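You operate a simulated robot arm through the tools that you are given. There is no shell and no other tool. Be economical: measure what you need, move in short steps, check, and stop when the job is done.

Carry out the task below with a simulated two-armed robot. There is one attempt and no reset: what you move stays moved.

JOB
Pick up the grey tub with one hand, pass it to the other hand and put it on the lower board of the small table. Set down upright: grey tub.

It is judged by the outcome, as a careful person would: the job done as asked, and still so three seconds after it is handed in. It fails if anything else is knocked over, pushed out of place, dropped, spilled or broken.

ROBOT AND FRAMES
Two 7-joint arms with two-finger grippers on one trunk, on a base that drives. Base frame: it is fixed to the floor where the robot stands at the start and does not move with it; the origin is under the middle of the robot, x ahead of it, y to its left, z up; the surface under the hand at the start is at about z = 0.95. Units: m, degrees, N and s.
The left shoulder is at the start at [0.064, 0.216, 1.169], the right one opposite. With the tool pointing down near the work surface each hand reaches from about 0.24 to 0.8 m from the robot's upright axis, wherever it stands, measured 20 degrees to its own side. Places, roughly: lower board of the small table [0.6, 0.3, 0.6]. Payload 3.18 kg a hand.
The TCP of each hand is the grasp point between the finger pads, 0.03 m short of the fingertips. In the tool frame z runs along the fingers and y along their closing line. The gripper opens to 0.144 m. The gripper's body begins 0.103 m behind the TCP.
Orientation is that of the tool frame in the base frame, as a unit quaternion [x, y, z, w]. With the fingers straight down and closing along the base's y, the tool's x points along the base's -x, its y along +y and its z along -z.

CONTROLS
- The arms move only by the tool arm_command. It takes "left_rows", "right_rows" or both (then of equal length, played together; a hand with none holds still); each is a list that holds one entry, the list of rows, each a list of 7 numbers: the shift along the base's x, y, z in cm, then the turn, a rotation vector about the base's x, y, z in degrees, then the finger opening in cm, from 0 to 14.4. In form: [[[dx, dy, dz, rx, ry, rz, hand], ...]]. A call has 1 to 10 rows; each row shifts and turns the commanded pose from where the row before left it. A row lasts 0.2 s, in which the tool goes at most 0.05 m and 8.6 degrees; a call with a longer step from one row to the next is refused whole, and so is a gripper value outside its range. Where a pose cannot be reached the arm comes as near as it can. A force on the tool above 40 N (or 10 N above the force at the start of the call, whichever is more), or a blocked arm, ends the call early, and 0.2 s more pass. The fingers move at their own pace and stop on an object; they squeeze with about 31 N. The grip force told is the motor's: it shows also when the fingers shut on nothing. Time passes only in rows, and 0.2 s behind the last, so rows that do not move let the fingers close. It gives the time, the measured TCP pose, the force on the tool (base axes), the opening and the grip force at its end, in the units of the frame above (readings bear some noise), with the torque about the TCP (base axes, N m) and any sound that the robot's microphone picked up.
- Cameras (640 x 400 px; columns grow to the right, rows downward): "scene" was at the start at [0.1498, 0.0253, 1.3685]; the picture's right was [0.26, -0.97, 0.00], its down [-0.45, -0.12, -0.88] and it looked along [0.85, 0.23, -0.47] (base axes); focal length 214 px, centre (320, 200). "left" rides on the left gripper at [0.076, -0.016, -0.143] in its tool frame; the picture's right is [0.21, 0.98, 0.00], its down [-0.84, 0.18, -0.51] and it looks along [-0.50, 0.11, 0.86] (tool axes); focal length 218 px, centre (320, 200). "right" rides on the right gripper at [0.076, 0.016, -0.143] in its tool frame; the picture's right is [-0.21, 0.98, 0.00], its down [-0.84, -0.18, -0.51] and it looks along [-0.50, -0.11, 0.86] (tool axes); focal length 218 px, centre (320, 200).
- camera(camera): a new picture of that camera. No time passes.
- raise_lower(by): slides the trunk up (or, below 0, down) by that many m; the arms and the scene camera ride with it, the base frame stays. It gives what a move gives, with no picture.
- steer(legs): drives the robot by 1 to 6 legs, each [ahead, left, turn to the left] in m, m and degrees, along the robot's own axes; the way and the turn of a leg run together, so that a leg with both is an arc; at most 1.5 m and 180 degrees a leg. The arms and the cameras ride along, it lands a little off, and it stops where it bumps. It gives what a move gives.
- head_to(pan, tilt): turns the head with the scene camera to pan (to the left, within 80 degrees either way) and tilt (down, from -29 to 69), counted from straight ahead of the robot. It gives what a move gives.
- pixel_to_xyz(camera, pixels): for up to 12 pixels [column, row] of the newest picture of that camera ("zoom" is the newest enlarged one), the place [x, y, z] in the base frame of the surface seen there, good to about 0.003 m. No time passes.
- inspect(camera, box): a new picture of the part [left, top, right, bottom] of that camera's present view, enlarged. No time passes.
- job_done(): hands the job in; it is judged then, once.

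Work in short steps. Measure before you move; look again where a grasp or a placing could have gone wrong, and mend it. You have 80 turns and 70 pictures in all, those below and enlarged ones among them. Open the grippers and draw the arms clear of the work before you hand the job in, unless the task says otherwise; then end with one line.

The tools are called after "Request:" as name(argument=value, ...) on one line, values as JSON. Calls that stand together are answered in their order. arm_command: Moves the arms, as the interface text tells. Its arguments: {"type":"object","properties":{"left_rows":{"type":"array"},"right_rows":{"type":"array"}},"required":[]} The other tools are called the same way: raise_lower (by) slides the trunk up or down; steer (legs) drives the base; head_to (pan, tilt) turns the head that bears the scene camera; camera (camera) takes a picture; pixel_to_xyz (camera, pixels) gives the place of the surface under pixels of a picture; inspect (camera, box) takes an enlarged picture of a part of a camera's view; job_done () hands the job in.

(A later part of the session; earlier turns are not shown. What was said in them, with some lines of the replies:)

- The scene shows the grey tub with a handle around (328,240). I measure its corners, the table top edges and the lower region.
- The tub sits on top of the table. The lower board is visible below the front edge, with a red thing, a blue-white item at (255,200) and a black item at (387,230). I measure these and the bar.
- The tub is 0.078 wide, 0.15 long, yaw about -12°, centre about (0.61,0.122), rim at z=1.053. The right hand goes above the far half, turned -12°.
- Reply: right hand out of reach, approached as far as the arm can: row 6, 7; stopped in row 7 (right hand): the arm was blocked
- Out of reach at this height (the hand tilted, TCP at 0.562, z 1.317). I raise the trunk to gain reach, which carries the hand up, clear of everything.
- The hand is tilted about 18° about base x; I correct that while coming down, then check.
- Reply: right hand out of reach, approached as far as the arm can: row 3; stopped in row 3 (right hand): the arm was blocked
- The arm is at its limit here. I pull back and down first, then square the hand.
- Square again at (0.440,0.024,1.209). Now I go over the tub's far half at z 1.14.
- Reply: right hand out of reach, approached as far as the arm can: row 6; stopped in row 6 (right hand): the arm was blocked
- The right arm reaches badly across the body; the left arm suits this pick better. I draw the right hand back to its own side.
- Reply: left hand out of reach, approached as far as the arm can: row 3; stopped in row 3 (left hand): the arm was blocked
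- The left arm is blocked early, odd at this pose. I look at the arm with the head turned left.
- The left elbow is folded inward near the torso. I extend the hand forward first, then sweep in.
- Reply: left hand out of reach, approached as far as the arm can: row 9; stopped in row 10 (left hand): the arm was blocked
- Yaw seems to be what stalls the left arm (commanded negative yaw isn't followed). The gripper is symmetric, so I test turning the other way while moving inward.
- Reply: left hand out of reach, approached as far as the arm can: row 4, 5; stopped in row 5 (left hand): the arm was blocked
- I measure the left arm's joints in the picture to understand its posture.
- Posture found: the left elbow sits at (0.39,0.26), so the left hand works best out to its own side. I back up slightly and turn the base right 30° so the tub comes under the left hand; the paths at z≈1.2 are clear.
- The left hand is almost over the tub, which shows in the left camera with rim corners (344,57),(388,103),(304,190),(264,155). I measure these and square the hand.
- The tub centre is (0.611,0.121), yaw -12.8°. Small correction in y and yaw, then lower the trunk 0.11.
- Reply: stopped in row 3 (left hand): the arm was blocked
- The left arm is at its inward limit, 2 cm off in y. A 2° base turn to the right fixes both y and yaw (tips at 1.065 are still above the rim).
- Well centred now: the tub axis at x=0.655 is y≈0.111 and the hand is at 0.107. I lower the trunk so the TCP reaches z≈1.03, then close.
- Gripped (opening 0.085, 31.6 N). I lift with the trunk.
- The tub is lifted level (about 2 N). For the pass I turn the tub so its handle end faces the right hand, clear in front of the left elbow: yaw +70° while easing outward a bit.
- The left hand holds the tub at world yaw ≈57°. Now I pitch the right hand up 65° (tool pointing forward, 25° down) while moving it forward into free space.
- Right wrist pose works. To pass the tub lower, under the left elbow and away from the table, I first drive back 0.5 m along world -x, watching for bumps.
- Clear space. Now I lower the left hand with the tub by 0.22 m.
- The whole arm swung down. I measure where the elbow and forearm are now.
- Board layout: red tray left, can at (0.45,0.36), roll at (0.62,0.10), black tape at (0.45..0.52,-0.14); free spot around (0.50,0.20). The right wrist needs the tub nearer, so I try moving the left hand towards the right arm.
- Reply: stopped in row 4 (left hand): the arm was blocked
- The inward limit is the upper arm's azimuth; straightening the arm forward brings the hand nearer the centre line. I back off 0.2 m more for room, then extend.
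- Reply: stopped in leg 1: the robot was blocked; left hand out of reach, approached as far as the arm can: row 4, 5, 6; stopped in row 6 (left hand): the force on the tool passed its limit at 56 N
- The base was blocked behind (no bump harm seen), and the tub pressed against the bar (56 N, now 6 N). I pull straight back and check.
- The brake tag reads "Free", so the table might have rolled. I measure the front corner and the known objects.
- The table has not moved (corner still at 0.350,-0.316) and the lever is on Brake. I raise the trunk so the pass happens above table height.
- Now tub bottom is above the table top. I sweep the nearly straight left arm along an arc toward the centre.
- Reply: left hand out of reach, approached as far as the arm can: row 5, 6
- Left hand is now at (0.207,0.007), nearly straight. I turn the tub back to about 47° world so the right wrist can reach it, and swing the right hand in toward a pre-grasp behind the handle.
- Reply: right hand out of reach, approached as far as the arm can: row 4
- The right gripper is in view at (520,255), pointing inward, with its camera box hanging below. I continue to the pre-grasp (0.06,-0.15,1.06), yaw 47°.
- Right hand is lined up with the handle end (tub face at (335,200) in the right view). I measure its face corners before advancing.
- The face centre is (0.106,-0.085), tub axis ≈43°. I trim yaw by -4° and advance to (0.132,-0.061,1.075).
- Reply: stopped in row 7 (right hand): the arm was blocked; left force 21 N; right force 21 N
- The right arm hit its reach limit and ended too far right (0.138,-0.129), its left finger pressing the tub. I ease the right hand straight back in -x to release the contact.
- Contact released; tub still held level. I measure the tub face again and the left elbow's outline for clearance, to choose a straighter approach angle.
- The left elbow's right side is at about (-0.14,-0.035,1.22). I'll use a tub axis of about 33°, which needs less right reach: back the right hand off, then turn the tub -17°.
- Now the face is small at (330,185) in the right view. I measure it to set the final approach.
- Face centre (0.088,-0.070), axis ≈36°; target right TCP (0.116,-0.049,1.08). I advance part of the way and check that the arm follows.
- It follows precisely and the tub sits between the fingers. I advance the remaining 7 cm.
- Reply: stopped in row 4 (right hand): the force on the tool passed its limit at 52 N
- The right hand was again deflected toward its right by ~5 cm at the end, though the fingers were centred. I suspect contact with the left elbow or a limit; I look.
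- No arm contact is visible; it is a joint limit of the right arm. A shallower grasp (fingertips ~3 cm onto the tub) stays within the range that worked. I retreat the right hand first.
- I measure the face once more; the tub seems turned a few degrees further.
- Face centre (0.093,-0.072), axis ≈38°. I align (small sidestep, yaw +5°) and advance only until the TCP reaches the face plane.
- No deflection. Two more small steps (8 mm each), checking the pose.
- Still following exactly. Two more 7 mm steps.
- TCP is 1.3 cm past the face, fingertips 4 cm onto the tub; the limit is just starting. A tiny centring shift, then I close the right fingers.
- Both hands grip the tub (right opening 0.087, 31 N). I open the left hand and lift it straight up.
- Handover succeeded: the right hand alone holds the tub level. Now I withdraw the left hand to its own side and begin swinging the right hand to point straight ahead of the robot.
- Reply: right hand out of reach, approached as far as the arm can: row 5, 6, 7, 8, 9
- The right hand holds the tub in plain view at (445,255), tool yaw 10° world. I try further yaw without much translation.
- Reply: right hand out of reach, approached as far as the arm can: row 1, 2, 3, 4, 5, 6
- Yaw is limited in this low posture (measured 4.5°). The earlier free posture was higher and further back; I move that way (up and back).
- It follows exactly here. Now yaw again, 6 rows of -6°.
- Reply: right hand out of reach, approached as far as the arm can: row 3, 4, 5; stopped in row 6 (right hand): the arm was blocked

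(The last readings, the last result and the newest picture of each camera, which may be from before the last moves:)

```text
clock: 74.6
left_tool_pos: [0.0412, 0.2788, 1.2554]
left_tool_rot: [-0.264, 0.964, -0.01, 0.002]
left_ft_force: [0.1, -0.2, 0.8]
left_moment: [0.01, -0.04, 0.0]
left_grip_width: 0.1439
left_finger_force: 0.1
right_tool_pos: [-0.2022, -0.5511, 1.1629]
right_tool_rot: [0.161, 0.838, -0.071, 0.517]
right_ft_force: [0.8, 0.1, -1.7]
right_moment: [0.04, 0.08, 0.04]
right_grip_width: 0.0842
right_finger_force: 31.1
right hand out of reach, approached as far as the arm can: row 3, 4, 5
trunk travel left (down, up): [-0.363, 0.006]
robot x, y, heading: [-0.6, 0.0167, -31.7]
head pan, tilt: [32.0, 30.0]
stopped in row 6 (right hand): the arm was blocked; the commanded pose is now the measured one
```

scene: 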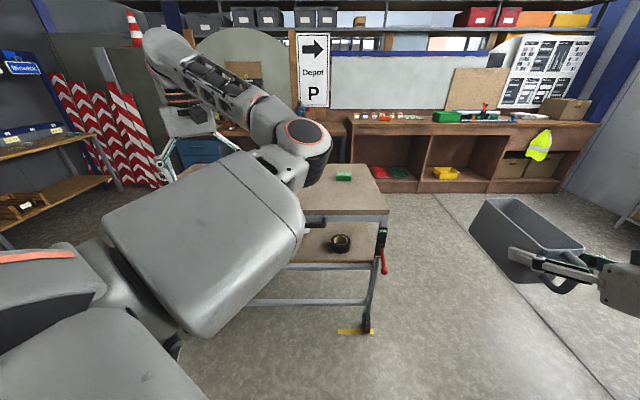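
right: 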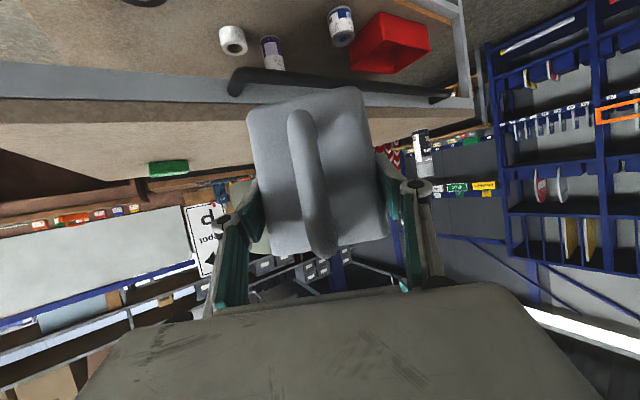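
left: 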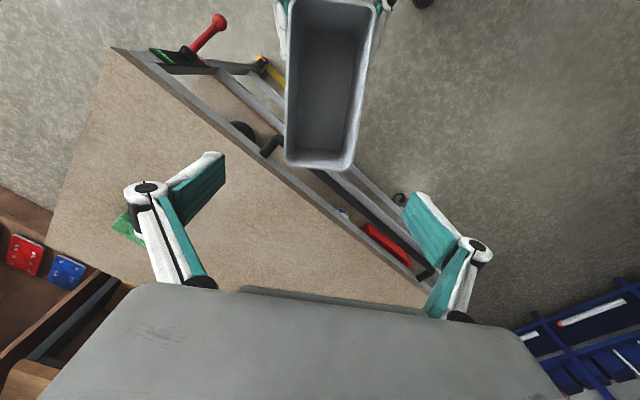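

Right tool is now rel +13°, TCP at rel (0.64,-0.27), a good posture. I drive sideways left and turn left to heading ≈10°, tub still high above table level.

Request:
steer(legs=[[-0.0265, 0.271, 0], [0, 0, 41.7]])

Request:
head_to(pan=0, tilt=30)

Request:
camera(camera="scene")

```text
clock: 79.6
left_tool_pos: [-0.1874, 0.8892, 1.2582]
left_tool_rot: [-0.59, 0.807, -0.014, 0.006]
left_ft_force: [0.4, 0.5, -0.2]
left_moment: [-0.04, 0.01, -0.01]
left_grip_width: 0.1439
left_finger_force: 0.0
right_tool_pos: [0.1854, 0.1084, 1.1714]
right_tool_rot: [-0.154, 0.84, 0.113, 0.508]
right_ft_force: [0.8, -0.5, -1.5]
right_moment: [-0.03, 0.09, -0.01]
right_grip_width: 0.0844
right_finger_force: 31.1
trunk travel left (down, up): [-0.363, 0.006]
robot x, y, heading: [-0.4832, 0.2586, 10.1]
head pan, tilt: [32.0, 30.0]
```

```text
clock: 80.5
left_tool_pos: [-0.1881, 0.89, 1.2578]
left_tool_rot: [-0.59, 0.807, -0.014, 0.007]
left_ft_force: [0.2, 0.4, -0.2]
left_moment: [0.03, -0.03, -0.01]
left_grip_width: 0.144
left_finger_force: 0.0
right_tool_pos: [0.1852, 0.1085, 1.1718]
right_tool_rot: [-0.154, 0.84, 0.113, 0.508]
right_ft_force: [0.6, -0.1, -0.8]
right_moment: [-0.04, 0.11, -0.01]
right_grip_width: 0.0844
right_finger_force: 30.6
trunk travel left (down, up): [-0.363, 0.006]
robot x, y, heading: [-0.4809, 0.2583, 10.3]
head pan, tilt: [0.0, 30.0]
```

```text
15 pictures are left
```

scene: 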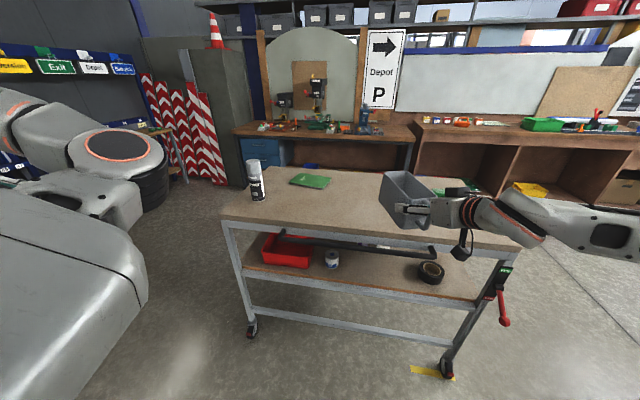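

Very good: TCP (0.185,0.108), yaw 23°. I back up 8 cm, lower the right arm 12 cm, and inspect the tub's level.

Request:
steer(legs=[[-0.08, 0, 0]])

Request:
arm_command(right_rows=[[[0, 0, -2, 0, 0, 0, 5], [0, 0, -2, 0, 0, 0, 5], [0, 0, -2, 0, 0, 0, 5], [0, 0, -2, 0, 0, 0, 5], [0, 0, -2, 0, 0, 0, 5], [0, 0, -2, 0, 0, 0, 5], [0, 0, 0, 0, 0, 0, 5]]])

Request:
inspect(camera="scene", box=[340, 150, 540, 275])

```text
clock: 81.6
left_tool_pos: [-0.2661, 0.8749, 1.2581]
left_tool_rot: [-0.591, 0.807, -0.015, 0.007]
left_ft_force: [0.2, 0.2, -0.1]
left_moment: [0.0, -0.05, 0.0]
left_grip_width: 0.1441
left_finger_force: 0.1
right_tool_pos: [0.1061, 0.0932, 1.1722]
right_tool_rot: [-0.153, 0.839, 0.113, 0.509]
right_ft_force: [0.8, 0.5, -1.2]
right_moment: [-0.05, 0.06, 0.01]
right_grip_width: 0.0844
right_finger_force: 31.2
trunk travel left (down, up): [-0.363, 0.006]
robot x, y, heading: [-0.56, 0.2457, 10.0]
head pan, tilt: [0.0, 30.0]
```

```text
clock: 83.2
left_tool_pos: [-0.2655, 0.8747, 1.2578]
left_tool_rot: [-0.591, 0.807, -0.014, 0.007]
left_ft_force: [-0.2, 0.0, -0.4]
left_moment: [0.0, 0.01, -0.01]
left_grip_width: 0.1443
left_finger_force: 0.0
right_tool_pos: [0.1108, 0.0706, 1.1442]
right_tool_rot: [-0.158, 0.84, 0.121, 0.504]
right_ft_force: [0.5, -0.2, -1.8]
right_moment: [0.0, 0.1, 0.0]
right_grip_width: 0.0842
right_finger_force: 30.9
right hand out of reach, approached as far as the arm can: row 1, 2, 3, 4, 5, 6
trunk travel left (down, up): [-0.363, 0.006]
robot x, y, heading: [-0.5607, 0.2442, 10.3]
head pan, tilt: [0.0, 30.0]
```

```text
3.20 times, centred on (440, 212) of scene
```

zoom: 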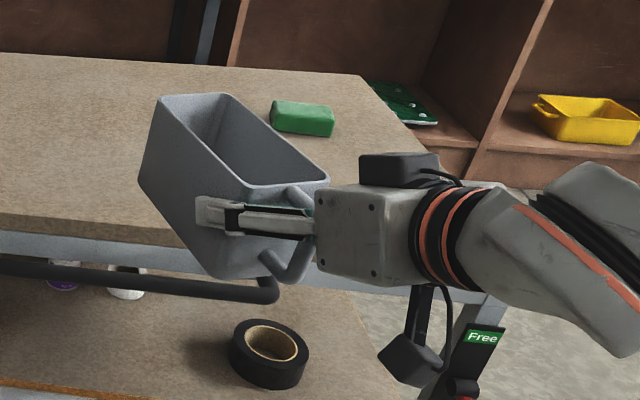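

The arm can't go lower in this posture; lower heights worked with the hand nearer the centre line and yawed left. I move it to rel (0.65,0), yaw rel ≈45°, then lower.

Request:
arm_command(right_rows=[[[-0.3, 3.6, 0, 0, 0, 4, 5], [-0.3, 3.6, 0, 0, 0, 4, 5], [-0.3, 3.6, 0, 0, 0, 4, 5], [-0.3, 3.6, 0, 0, 0, 4, 5], [-0.3, 3.6, 0, 0, 0, 4, 5], [-0.3, 3.6, 0, 0, 0, 4, 5], [-0.3, 3.6, 0, 0, 0, 4, 5], [-0.3, 3.6, 0, 0, 0, 4, 5], [0, 0, 0, 0, 0, 0, 5]]])

Request:
arm_command(right_rows=[[[0, 0, -2.5, 0, 0, 0, 5], [0, 0, -2.5, 0, 0, 0, 5], [0, 0, -2.5, 0, 0, 0, 5], [0, 0, -2.5, 0, 0, 0, 5], [0, 0, -2.5, 0, 0, 0, 5], [0, 0, 0, 0, 0, 0, 5]]])

```text
clock: 85.2
left_tool_pos: [-0.2661, 0.8743, 1.2585]
left_tool_rot: [-0.59, 0.807, -0.014, 0.007]
left_ft_force: [0.2, -0.6, -0.9]
left_moment: [0.03, 0.03, 0.02]
left_grip_width: 0.144
left_finger_force: 0.2
right_tool_pos: [0.0855, 0.3571, 1.1436]
right_tool_rot: [-0.379, 0.764, 0.249, 0.458]
right_ft_force: [0.0, -0.4, -1.8]
right_moment: [-0.07, 0.07, 0.01]
right_grip_width: 0.0842
right_finger_force: 31.2
trunk travel left (down, up): [-0.363, 0.006]
robot x, y, heading: [-0.5623, 0.2467, 10.1]
head pan, tilt: [0.0, 30.0]
```

```text
clock: 86.6
left_tool_pos: [-0.2655, 0.8757, 1.2579]
left_tool_rot: [-0.59, 0.807, -0.015, 0.007]
left_ft_force: [-0.4, 0.3, 0.2]
left_moment: [0.0, 0.02, 0.0]
left_grip_width: 0.1439
left_finger_force: 0.0
right_tool_pos: [0.084, 0.3585, 1.0185]
right_tool_rot: [-0.38, 0.765, 0.249, 0.457]
right_ft_force: [0.2, 0.6, -1.1]
right_moment: [-0.07, 0.04, 0.0]
right_grip_width: 0.0844
right_finger_force: 31.0
trunk travel left (down, up): [-0.363, 0.006]
robot x, y, heading: [-0.5644, 0.2466, 10.3]
head pan, tilt: [0.0, 30.0]
```

Excellent: full 12.5 cm lower with no limit. I trim the tub's level (3° pitch, 2° roll), pull the left hand further back/out, then go to heading 0 at the pre-insert place.

Request:
arm_command(right_rows=[[[0, 0, 0, 0.65, -1.68, 0, 5], [0, 0, 0, 0.65, -1.68, 0, 5], [0, 0, 0, 0, 0, 0, 5], [0, 0, 0, 0, 0, 0, 5], [0, 0, 0, 0, 0, 0, 5], [0, 0, 0, 0, 0, 0, 5]]], left_rows=[[[-2, 2, 0, 0, 0, 0, 14.4], [-2, 2, 0, 0, 0, 0, 14.4], [-2, 2, 0, 0, 0, 0, 14.4], [-2, 2, 0, 0, 0, 0, 14.4], [-2, 2, 0, 0, 0, 0, 14.4], [0, 0, 0, 0, 0, 0, 14.4]]])

Request:
steer(legs=[[0, 0, -10.2], [0.024, -0.157, 0]])

Request:
camera(camera="scene")

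```text
clock: 88.0
left_tool_pos: [-0.3649, 0.9744, 1.2585]
left_tool_rot: [-0.589, 0.808, -0.015, 0.007]
left_ft_force: [-0.7, 0.3, 0.1]
left_moment: [0.02, 0.04, -0.03]
left_grip_width: 0.1439
left_finger_force: 0.0
right_tool_pos: [0.0855, 0.3575, 1.0184]
right_tool_rot: [-0.381, 0.748, 0.247, 0.485]
right_ft_force: [0.1, 0.8, -1.1]
right_moment: [-0.03, 0.05, 0.01]
right_grip_width: 0.0843
right_finger_force: 30.8
trunk travel left (down, up): [-0.363, 0.006]
robot x, y, heading: [-0.5593, 0.2474, 10.2]
head pan, tilt: [0.0, 30.0]
```

```text
clock: 90.7
left_tool_pos: [-0.215, 0.7726, 1.2584]
left_tool_rot: [-0.517, 0.856, -0.015, 0.005]
left_ft_force: [0.3, -0.5, 1.0]
left_moment: [0.02, -0.01, 0.03]
left_grip_width: 0.1439
left_finger_force: 0.0
right_tool_pos: [0.1187, 0.0866, 1.0181]
right_tool_rot: [-0.314, 0.779, 0.203, 0.504]
right_ft_force: [0.2, -0.2, -1.1]
right_moment: [-0.07, 0.05, -0.04]
right_grip_width: 0.0843
right_finger_force: 30.7
trunk travel left (down, up): [-0.363, 0.006]
robot x, y, heading: [-0.5366, 0.0899, -0.1]
head pan, tilt: [0.0, 30.0]
```

```text
13 pictures are left
```

scene: 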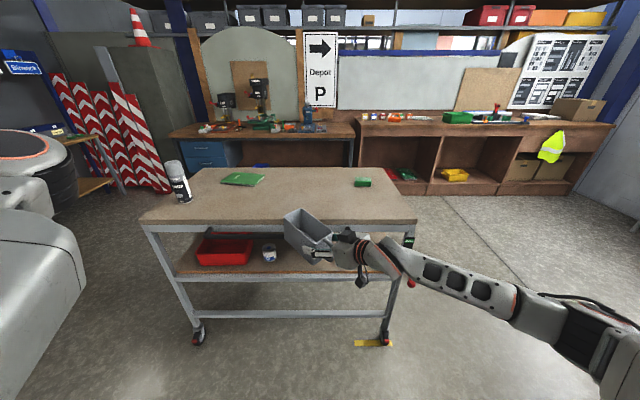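

Level and aligned (yaw 44°, tilt 24°). The tub is still in front of the bar (front at x≈0.25 vs bar 0.285). I lower the trunk 0.325 m and look.

Request:
raise_lower(by=-0.325)

Request:
camera(camera="scene")

Request:
camera(camera="right")

```text
clock: 93.9
left_tool_pos: [-0.2171, 0.7735, 0.9335]
left_tool_rot: [-0.517, 0.856, -0.015, 0.008]
left_ft_force: [0.9, -0.2, 1.4]
left_moment: [-0.02, -0.05, 0.02]
left_grip_width: 0.1439
left_finger_force: 0.0
right_tool_pos: [-0.0553, 0.0864, 0.3676]
right_tool_rot: [-0.228, 0.902, 0.297, 0.215]
right_ft_force: [0.1, -0.1, -1.9]
right_moment: [-0.06, 0.02, 0.02]
right_grip_width: 0.0844
right_finger_force: 31.1
trunk travel left (down, up): [-0.038, 0.331]
robot x, y, heading: [-0.5323, 0.0885, 0.0]
head pan, tilt: [0.0, 30.0]
```

```text
12 pictures are left
```

scene: 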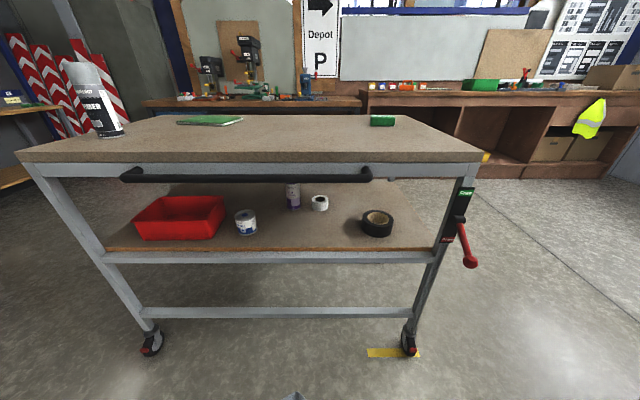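

```text
11 pictures are left
```

right: 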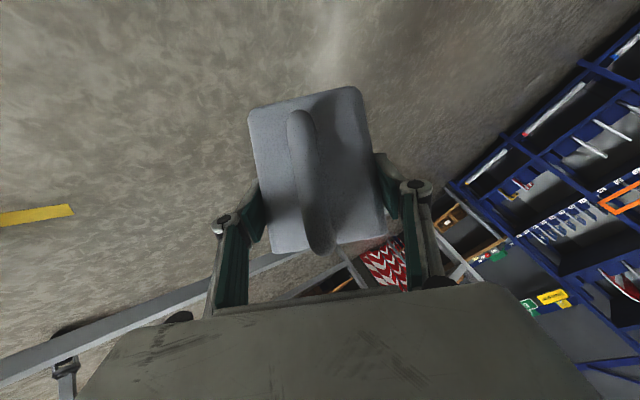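

The right arm swung down during the trunk move: TCP (-0.055,0.086,0.368), a pure 39° pitch about y; the tub is still gripped and nothing was touched. I bring it back up in an arc with the reverse pitch.

Request:
arm_command(right_rows=[[[2.2, 0, 4.05, 0, -4.9, 0, 5], [2.2, 0, 4.05, 0, -4.9, 0, 5], [2.2, 0, 4.05, 0, -4.9, 0, 5], [2.2, 0, 4.05, 0, -4.9, 0, 5], [2.2, 0, 4.05, 0, -4.9, 0, 5], [2.2, 0, 4.05, 0, -4.9, 0, 5], [2.0, 0, 4.05, 0, -4.9, 0, 5], [2.0, 0, 4.05, 0, -4.9, 0, 5], [0, 0, 0, 0, 0, 0, 5]]])

Request:
camera(camera="scene")

```text
clock: 95.9
left_tool_pos: [-0.2153, 0.7729, 0.9322]
left_tool_rot: [-0.516, 0.856, -0.015, 0.006]
left_ft_force: [-0.1, 0.7, 0.0]
left_moment: [0.02, 0.0, 0.0]
left_grip_width: 0.144
left_finger_force: 0.1
right_tool_pos: [0.0849, -0.031, 0.6232]
right_tool_rot: [-0.258, 0.799, 0.236, 0.49]
right_ft_force: [-0.9, 0.5, -2.1]
right_moment: [-0.08, 0.03, 0.0]
right_grip_width: 0.0844
right_finger_force: 31.1
right hand out of reach, approached as far as the arm can: row 1, 2, 3, 4, 5, 6, 7, 8
trunk travel left (down, up): [-0.038, 0.331]
robot x, y, heading: [-0.5349, 0.0937, -0.0]
head pan, tilt: [0.0, 30.0]
```

```text
10 pictures are left
```

scene: 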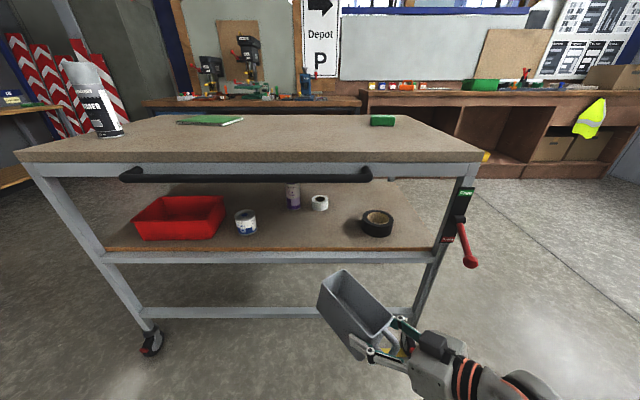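

Almost back: (0.085,-0.031,0.623), 7° rolled. I continue up and left with the roll correction.

Request:
arm_command(right_rows=[[[0.3, 2, 2, -0.8, -0.8, 0, 5], [0.3, 2, 2, -0.8, -0.8, 0, 5], [0.3, 2, 2, -0.8, -0.8, 0, 5], [0.3, 2, 1, -0.8, -0.8, 0, 5], [0.3, 2, 0.5, -0.8, -0.8, 0, 5], [0.3, 2, 0.5, -0.8, -0.8, 0, 5], [0, 0, 0, 0, 0, 0, 5], [0, 0, 0, 0, 0, 0, 5]]])

```text
clock: 97.7
left_tool_pos: [-0.2152, 0.7739, 0.9322]
left_tool_rot: [-0.517, 0.856, -0.015, 0.006]
left_ft_force: [-0.3, 0.6, -0.5]
left_moment: [0.02, -0.02, 0.0]
left_grip_width: 0.144
left_finger_force: 0.1
right_tool_pos: [0.0855, -0.0313, 0.6213]
right_tool_rot: [-0.258, 0.799, 0.236, 0.489]
right_ft_force: [-0.7, 0.3, -2.0]
right_moment: [-0.1, 0.1, 0.0]
right_grip_width: 0.0844
right_finger_force: 31.3
right hand out of reach, approached as far as the arm can: row 1, 2, 3, 4, 5, 6
trunk travel left (down, up): [-0.038, 0.331]
robot x, y, heading: [-0.5351, 0.0885, 0.0]
head pan, tilt: [0.0, 30.0]
```

The arm sits at a joint limit in this branch. I try backing toward its own side and up, keeping orientation.

Request:
arm_command(right_rows=[[[-1, -2, 1, 0, 0, 0, 5], [-1, -2, 2, 0, 0, 0, 5], [-1, -2, 2, 0, 0, 0, 5], [-1, -2, 3, 0, 0, 0, 5], [0, -1, 3, 0, 0, 0, 5], [0, 0, 3, 0, 0, 0, 5], [0, 0, 3, 0, 0, 0, 5], [0, 0, 0, 0, 0, 0, 5]]])

```text
clock: 99.5
left_tool_pos: [-0.2152, 0.7733, 0.9328]
left_tool_rot: [-0.516, 0.856, -0.015, 0.006]
left_ft_force: [-0.2, 0.5, -0.2]
left_moment: [0.0, 0.02, 0.02]
left_grip_width: 0.1439
left_finger_force: 0.1
right_tool_pos: [0.0741, -0.132, 0.7817]
right_tool_rot: [-0.258, 0.799, 0.237, 0.488]
right_ft_force: [0.9, 0.8, -2.2]
right_moment: [-0.11, 0.04, 0.0]
right_grip_width: 0.084
right_finger_force: 31.1
right hand out of reach, approached as far as the arm can: row 5, 6, 7
trunk travel left (down, up): [-0.038, 0.331]
robot x, y, heading: [-0.5394, 0.0887, -0.1]
head pan, tilt: [0.0, 30.0]
```

Moving again: (0.074,-0.132,0.782). Now the roll correction with a shift left.

Request:
arm_command(right_rows=[[[0.5, 1.5, 0, -1, -1, 0, 5], [0.5, 1.5, 0, -1, -1, 0, 5], [0.5, 2, 0, -1, -1, 0, 5], [0.5, 2.5, 0, -1, -1, 0, 5], [0.5, 3, 0, -1, -0.9, 0, 5], [0.5, 3, 0, 0, 0, 0, 5], [0.5, 3, 0, 0, 0, 0, 5], [0.5, 3, 0, 0, 0, 0, 5], [0, 0, 0, 0, 0, 0, 5]]])

```text
clock: 101.5
left_tool_pos: [-0.215, 0.7733, 0.9322]
left_tool_rot: [-0.516, 0.856, -0.015, 0.006]
left_ft_force: [0.5, -0.4, 1.1]
left_moment: [0.01, -0.04, 0.0]
left_grip_width: 0.1441
left_finger_force: 0.1
right_tool_pos: [0.1042, -0.0342, 0.7737]
right_tool_rot: [-0.29, 0.787, 0.191, 0.51]
right_ft_force: [0.2, -0.2, -2.1]
right_moment: [-0.07, 0.09, 0.0]
right_grip_width: 0.0842
right_finger_force: 30.8
right hand out of reach, approached as far as the arm can: row 2, 5, 6, 7, 8
trunk travel left (down, up): [-0.038, 0.331]
robot x, y, heading: [-0.5332, 0.089, -0.1]
head pan, tilt: [0.0, 30.0]
```

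Level again: TCP (0.104,-0.034,0.774), yaw 41°, roll ≈0. Now I lower by 8 cm with the arm.

Request:
arm_command(right_rows=[[[0, -0.3, -1.6, 0, 0, 0, 5], [0, -0.3, -1.6, 0, 0, 0, 5], [0, -0.3, -1.6, 0, 0, 0, 5], [0, -0.3, -1.6, 0, 0, 0, 5], [0, -0.3, -1.6, 0, 0, 0, 5], [0, 0, 0, 0, 0, 0, 5]]])

Request:
camera(camera="scene")

```text
clock: 102.9
left_tool_pos: [-0.2166, 0.7737, 0.9327]
left_tool_rot: [-0.516, 0.856, -0.014, 0.006]
left_ft_force: [-0.2, 0.0, -0.5]
left_moment: [0.01, 0.02, 0.03]
left_grip_width: 0.1437
left_finger_force: 0.1
right_tool_pos: [0.1026, -0.0518, 0.699]
right_tool_rot: [-0.29, 0.787, 0.19, 0.509]
right_ft_force: [-1.7, -0.7, -2.1]
right_moment: [-0.07, 0.07, -0.02]
right_grip_width: 0.0844
right_finger_force: 31.0
right hand out of reach, approached as far as the arm can: row 3
trunk travel left (down, up): [-0.038, 0.331]
robot x, y, heading: [-0.5375, 0.0935, 0.2]
head pan, tilt: [0.0, 30.0]
```

```text
9 pictures are left
```

scene: 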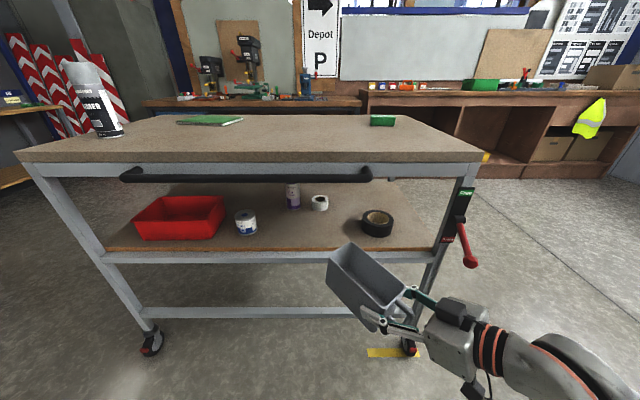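

Tub is level in view at z≈0.70. I measure its corners and the items on the board to plan the drive-in.

Request:
pixel_to_xyz(camera="scene", pixels=[[365, 322], [330, 282], [331, 258], [350, 246], [368, 304], [402, 288], [293, 205], [320, 207], [246, 230], [377, 230], [300, 243], [250, 176]])

```text
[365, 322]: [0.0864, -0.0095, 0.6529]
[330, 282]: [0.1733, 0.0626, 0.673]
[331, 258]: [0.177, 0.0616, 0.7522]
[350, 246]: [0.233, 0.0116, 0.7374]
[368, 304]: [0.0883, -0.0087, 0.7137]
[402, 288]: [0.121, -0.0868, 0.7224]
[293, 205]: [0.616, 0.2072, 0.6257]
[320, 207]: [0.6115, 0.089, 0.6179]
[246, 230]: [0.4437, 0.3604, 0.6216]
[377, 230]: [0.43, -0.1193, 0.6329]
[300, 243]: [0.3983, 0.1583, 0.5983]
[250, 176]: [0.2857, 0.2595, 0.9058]
```

Tub centre is (0.16,0.00), bottom ≈0.64. The plan is to move by (+0.325,+0.13). The brake lever tip at (0.22,-0.31,0.69) could be near the right forearm, so I measure the forearm and lever.

Request:
pixel_to_xyz(camera="scene", pixels=[[505, 345], [540, 355], [600, 345], [610, 385], [560, 340], [470, 340], [470, 262], [461, 235], [485, 325], [455, 300]])

Request:
head_to(pan=-25, tilt=45)

Request:
camera(camera="scene")

```text
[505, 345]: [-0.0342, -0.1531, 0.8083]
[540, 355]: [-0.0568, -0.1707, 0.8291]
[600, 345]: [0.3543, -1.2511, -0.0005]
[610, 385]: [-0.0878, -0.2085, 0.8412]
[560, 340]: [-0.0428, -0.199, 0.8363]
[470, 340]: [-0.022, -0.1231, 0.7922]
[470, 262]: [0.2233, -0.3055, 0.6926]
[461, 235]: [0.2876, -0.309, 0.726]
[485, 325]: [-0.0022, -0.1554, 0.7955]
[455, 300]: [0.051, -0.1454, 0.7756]
```

```text
clock: 103.8
left_tool_pos: [-0.2152, 0.7739, 0.9331]
left_tool_rot: [-0.516, 0.856, -0.015, 0.006]
left_ft_force: [1.4, -0.2, -0.8]
left_moment: [0.04, 0.0, -0.02]
left_grip_width: 0.144
left_finger_force: 0.1
right_tool_pos: [0.1034, -0.0516, 0.6994]
right_tool_rot: [-0.29, 0.787, 0.192, 0.51]
right_ft_force: [0.0, 0.1, -1.2]
right_moment: [-0.08, 0.05, 0.0]
right_grip_width: 0.084
right_finger_force: 31.1
trunk travel left (down, up): [-0.038, 0.331]
robot x, y, heading: [-0.5357, 0.0885, 0.0]
head pan, tilt: [-25.0, 45.0]
```

```text
8 pictures are left
```

scene: 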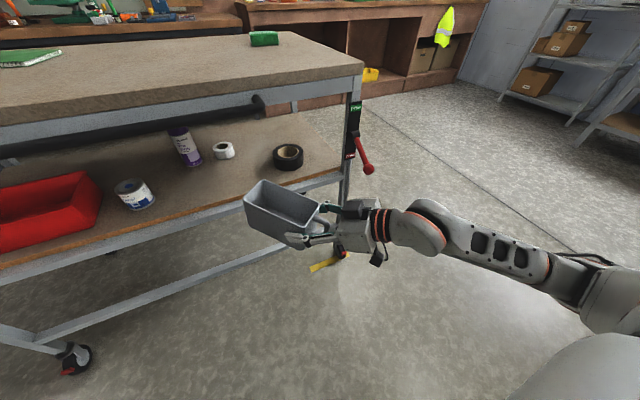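

The forearm is visible from (430,220) to (610,290). I measure along it.

Request:
pixel_to_xyz(camera="scene", pixels=[[425, 215], [450, 215], [500, 245], [550, 262], [520, 238], [590, 285], [610, 300], [365, 168], [600, 255]])

```text
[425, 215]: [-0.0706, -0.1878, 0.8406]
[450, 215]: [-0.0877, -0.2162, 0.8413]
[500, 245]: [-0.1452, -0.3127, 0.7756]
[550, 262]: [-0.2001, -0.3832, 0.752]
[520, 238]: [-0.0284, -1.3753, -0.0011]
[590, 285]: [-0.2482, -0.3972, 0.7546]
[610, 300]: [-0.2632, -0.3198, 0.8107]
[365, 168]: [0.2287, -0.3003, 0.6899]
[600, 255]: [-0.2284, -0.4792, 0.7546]
```

After the move the forearm stays about 8 cm clear of the lever and 5 cm below the bar. I shift left 0.14 m, then ahead 0.2 m, and look.

Request:
steer(legs=[[0, 0.14, 0], [0.2, 0, 0]])

Request:
head_to(pan=-15, tilt=35)

Request:
camera(camera="scene")

```text
clock: 106.9
left_tool_pos: [-0.0148, 0.9117, 0.9326]
left_tool_rot: [-0.516, 0.856, -0.014, 0.006]
left_ft_force: [0.2, -0.2, -0.7]
left_moment: [-0.02, 0.02, -0.01]
left_grip_width: 0.144
left_finger_force: 0.0
right_tool_pos: [0.3034, 0.0868, 0.6987]
right_tool_rot: [-0.29, 0.787, 0.191, 0.51]
right_ft_force: [-0.2, -0.4, -1.6]
right_moment: [-0.03, 0.04, 0.01]
right_grip_width: 0.0844
right_finger_force: 31.1
trunk travel left (down, up): [-0.038, 0.331]
robot x, y, heading: [-0.3352, 0.2305, -0.1]
head pan, tilt: [-25.0, 45.0]
```

```text
clock: 107.6
left_tool_pos: [-0.0148, 0.9126, 0.9318]
left_tool_rot: [-0.516, 0.857, -0.015, 0.006]
left_ft_force: [-0.2, 0.1, -0.4]
left_moment: [-0.02, 0.03, -0.03]
left_grip_width: 0.144
left_finger_force: 0.1
right_tool_pos: [0.303, 0.0871, 0.6994]
right_tool_rot: [-0.29, 0.787, 0.192, 0.51]
right_ft_force: [0.7, 0.4, -0.8]
right_moment: [-0.04, 0.07, -0.02]
right_grip_width: 0.0843
right_finger_force: 31.0
trunk travel left (down, up): [-0.038, 0.331]
robot x, y, heading: [-0.3386, 0.2295, 0.1]
head pan, tilt: [-15.0, 35.0]
```

```text
7 pictures are left
```

scene: 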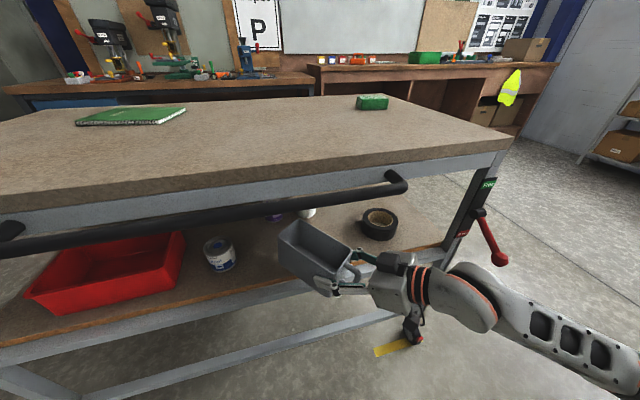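

Clear. I drive ahead the last 0.115 m.

Request:
steer(legs=[[0.115, 0, 0]])

Request:
arm_command(right_rows=[[[0, 0, -0.7, 0, 0, 0, 5], [0, 0, -0.7, 0, 0, 0, 5], [0, 0, -0.7, 0, 0, 0, 5], [0, 0, 0, 0, 0, 0, 5]]])

Request:
camera(camera="scene")

```text
clock: 108.8
left_tool_pos: [0.1009, 0.9123, 0.9305]
left_tool_rot: [-0.515, 0.857, -0.015, 0.006]
left_ft_force: [-0.2, 0.1, 0.2]
left_moment: [0.0, 0.03, 0.02]
left_grip_width: 0.1438
left_finger_force: 0.0
right_tool_pos: [0.4189, 0.0861, 0.6985]
right_tool_rot: [-0.288, 0.787, 0.191, 0.511]
right_ft_force: [0.5, 0.5, -2.1]
right_moment: [-0.03, 0.06, 0.01]
right_grip_width: 0.0845
right_finger_force: 31.0
trunk travel left (down, up): [-0.038, 0.331]
robot x, y, heading: [-0.2224, 0.2293, -0.1]
head pan, tilt: [-15.0, 35.0]
```

```text
clock: 109.8
left_tool_pos: [0.1002, 0.9115, 0.9328]
left_tool_rot: [-0.515, 0.857, -0.015, 0.006]
left_ft_force: [-0.1, -0.5, 0.3]
left_moment: [-0.01, 0.04, 0.0]
left_grip_width: 0.1441
left_finger_force: 0.0
right_tool_pos: [0.4191, 0.0841, 0.6785]
right_tool_rot: [-0.29, 0.787, 0.193, 0.509]
right_ft_force: [-0.2, 0.7, -1.6]
right_moment: [-0.09, 0.11, 0.01]
right_grip_width: 0.0842
right_finger_force: 31.4
trunk travel left (down, up): [-0.038, 0.331]
robot x, y, heading: [-0.2173, 0.2318, -0.1]
head pan, tilt: [-15.0, 35.0]
```

```text
6 pictures are left
```

scene: 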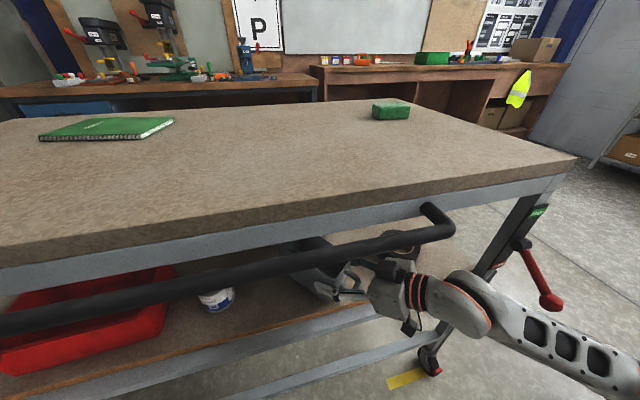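

It tracks well (z 0.679). I lower in small steps looking for contact.

Request:
arm_command(right_rows=[[[0, 0, -0.4, 0, 0, 0, 5], [0, 0, -0.4, 0, 0, 0, 5], [0, 0, -0.4, 0, 0, 0, 5], [0, 0, -0.3, 0, 0, 0, 5], [0, 0, 0, 0, 0, 0, 5]]])

Request:
inspect(camera="scene", box=[250, 200, 450, 325])

Request:
pixel_to_xyz(camera="zoom", pixels=[[215, 310], [225, 290], [200, 330], [240, 300], [180, 260], [290, 340]])

```text
clock: 111.0
left_tool_pos: [0.0981, 0.9126, 0.9332]
left_tool_rot: [-0.515, 0.857, -0.015, 0.007]
left_ft_force: [0.5, 0.5, -1.0]
left_moment: [-0.02, 0.0, -0.01]
left_grip_width: 0.1439
left_finger_force: 0.0
right_tool_pos: [0.4192, 0.0841, 0.6673]
right_tool_rot: [-0.291, 0.784, 0.192, 0.514]
right_ft_force: [1.6, 8.7, 23.8]
right_moment: [0.33, 0.05, 0.04]
right_grip_width: 0.0845
right_finger_force: 31.1
right hand out of reach, approached as far as the arm can: row 3
trunk travel left (down, up): [-0.038, 0.331]
robot x, y, heading: [-0.2186, 0.2287, -0.3]
head pan, tilt: [-15.0, 35.0]
```

```text
3.20 times, centred on (350, 262) of scene
```

zoom: 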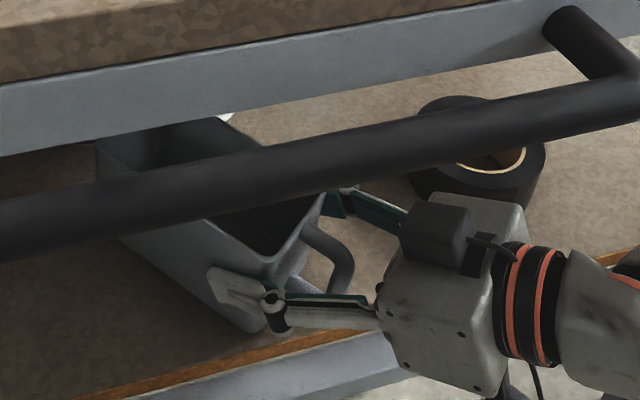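

```text
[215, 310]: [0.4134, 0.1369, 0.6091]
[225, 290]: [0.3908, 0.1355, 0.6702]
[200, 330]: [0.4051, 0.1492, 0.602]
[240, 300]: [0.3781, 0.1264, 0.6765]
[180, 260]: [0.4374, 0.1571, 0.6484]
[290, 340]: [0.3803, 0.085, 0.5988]
```

The tub rests on the board (24 N up). I relieve the load by 2 mm and open the fingers.

Request:
arm_command(right_rows=[[[0, 0, 0.2, 0, 0, 0, 5], [0, 0, 0, 0, 0, 0, 5], [0, 0, 0, 0, 0, 0, 9.5], [0, 0, 0, 0, 0, 0, 11], [0, 0, 0, 0, 0, 0, 13], [0, 0, 0, 0, 0, 0, 13]]])

Request:
camera(camera="right")

```text
clock: 112.4
left_tool_pos: [0.1015, 0.9115, 0.933]
left_tool_rot: [-0.515, 0.857, -0.014, 0.005]
left_ft_force: [-0.1, -0.5, 0.8]
left_moment: [-0.02, -0.02, -0.01]
left_grip_width: 0.1443
left_finger_force: 0.0
right_tool_pos: [0.4187, 0.0812, 0.6646]
right_tool_rot: [-0.29, 0.787, 0.193, 0.51]
right_ft_force: [1.0, 0.1, -0.1]
right_moment: [0.0, 0.01, -0.02]
right_grip_width: 0.1301
right_finger_force: 0.1
trunk travel left (down, up): [-0.038, 0.331]
robot x, y, heading: [-0.2202, 0.2316, -0.4]
head pan, tilt: [-15.0, 35.0]
```

```text
4 pictures are left
```

right: 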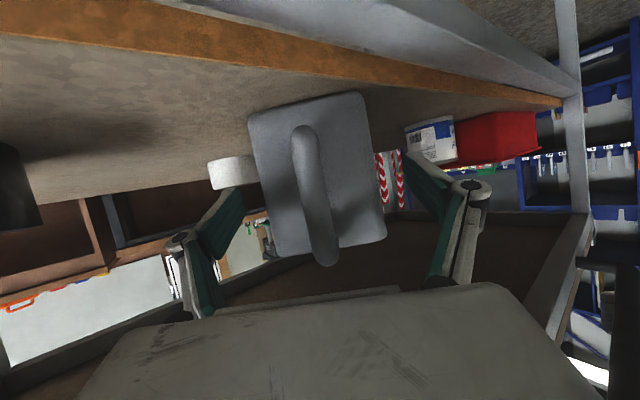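

Released, and the tub stands between open fingers. I retreat along the tool axis 11 cm, then drive back.

Request:
arm_command(right_rows=[[[-1.2, -1.03, 0, 0, 0, 0, 13], [-1.67, -1.43, 0, 0, 0, 0, 13], [-1.67, -1.43, 0, 0, 0, 0, 13], [-1.67, -1.43, 0, 0, 0, 0, 13], [-1.67, -1.43, 0, 0, 0, 0, 13], [-1.67, -1.43, 0, 0, 0, 0, 13], [0, 0, 0, 0, 0, 0, 13]]])

```text
clock: 114.0
left_tool_pos: [0.1014, 0.912, 0.9329]
left_tool_rot: [-0.516, 0.856, -0.015, 0.006]
left_ft_force: [0.2, -0.7, 0.2]
left_moment: [-0.01, 0.01, 0.01]
left_grip_width: 0.1439
left_finger_force: 0.0
right_tool_pos: [0.3287, -0.0028, 0.6596]
right_tool_rot: [-0.289, 0.787, 0.191, 0.511]
right_ft_force: [0.3, -0.4, 0.2]
right_moment: [0.05, 0.04, 0.01]
right_grip_width: 0.13
right_finger_force: 0.1
right hand out of reach, approached as far as the arm can: row 6
trunk travel left (down, up): [-0.038, 0.331]
robot x, y, heading: [-0.2199, 0.2293, -0.4]
head pan, tilt: [-15.0, 35.0]
```

Fingers are past the handle with no contact force. I drive straight back 0.25 m and look.

Request:
steer(legs=[[-0.25, 0, 0]])

Request:
head_to(pan=0, tilt=28)

Request:
camera(camera="scene")

```text
clock: 115.8
left_tool_pos: [-0.1509, 0.9135, 0.9329]
left_tool_rot: [-0.517, 0.856, -0.015, 0.006]
left_ft_force: [-0.8, -0.9, -1.4]
left_moment: [0.02, -0.01, -0.06]
left_grip_width: 0.144
left_finger_force: 0.1
right_tool_pos: [0.0801, 0.0003, 0.6602]
right_tool_rot: [-0.29, 0.786, 0.192, 0.511]
right_ft_force: [-0.6, 0.9, 0.7]
right_moment: [0.0, 0.02, -0.04]
right_grip_width: 0.1298
right_finger_force: 0.1
trunk travel left (down, up): [-0.038, 0.331]
robot x, y, heading: [-0.4687, 0.2286, -0.2]
head pan, tilt: [-15.0, 35.0]
```

```text
clock: 116.6
left_tool_pos: [-0.1507, 0.912, 0.9333]
left_tool_rot: [-0.516, 0.856, -0.015, 0.006]
left_ft_force: [0.9, 1.0, -0.2]
left_moment: [-0.03, -0.01, 0.02]
left_grip_width: 0.1438
left_finger_force: 0.0
right_tool_pos: [0.0808, -0.0013, 0.6598]
right_tool_rot: [-0.29, 0.787, 0.191, 0.511]
right_ft_force: [-0.9, -0.7, -0.1]
right_moment: [0.01, -0.03, 0.01]
right_grip_width: 0.1301
right_finger_force: 0.0
trunk travel left (down, up): [-0.038, 0.331]
robot x, y, heading: [-0.4689, 0.2275, -0.0]
head pan, tilt: [0.0, 28.0]
```

```text
3 pictures are left
```

scene: 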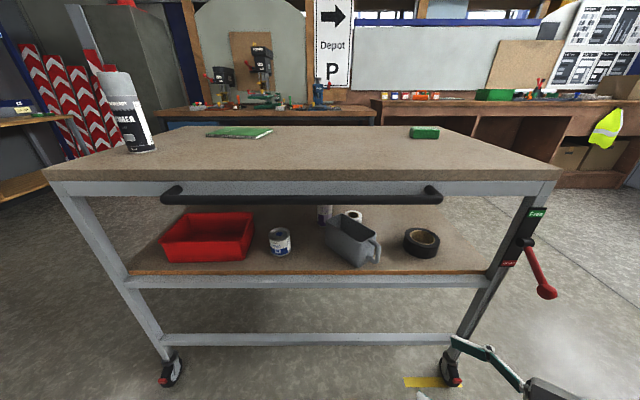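

The tub stands upright on the lower board at (350,243), and the can, roll, tube, tape and red tray are undisturbed. The table is in place, both grippers are open and both arms are clear, so I hand in.

Request:
job_done()

```text
The job is handed in.
```

The grey tub was passed from the left hand to the right and now stands upright on the lower board of the small table, with nothing else disturbed.
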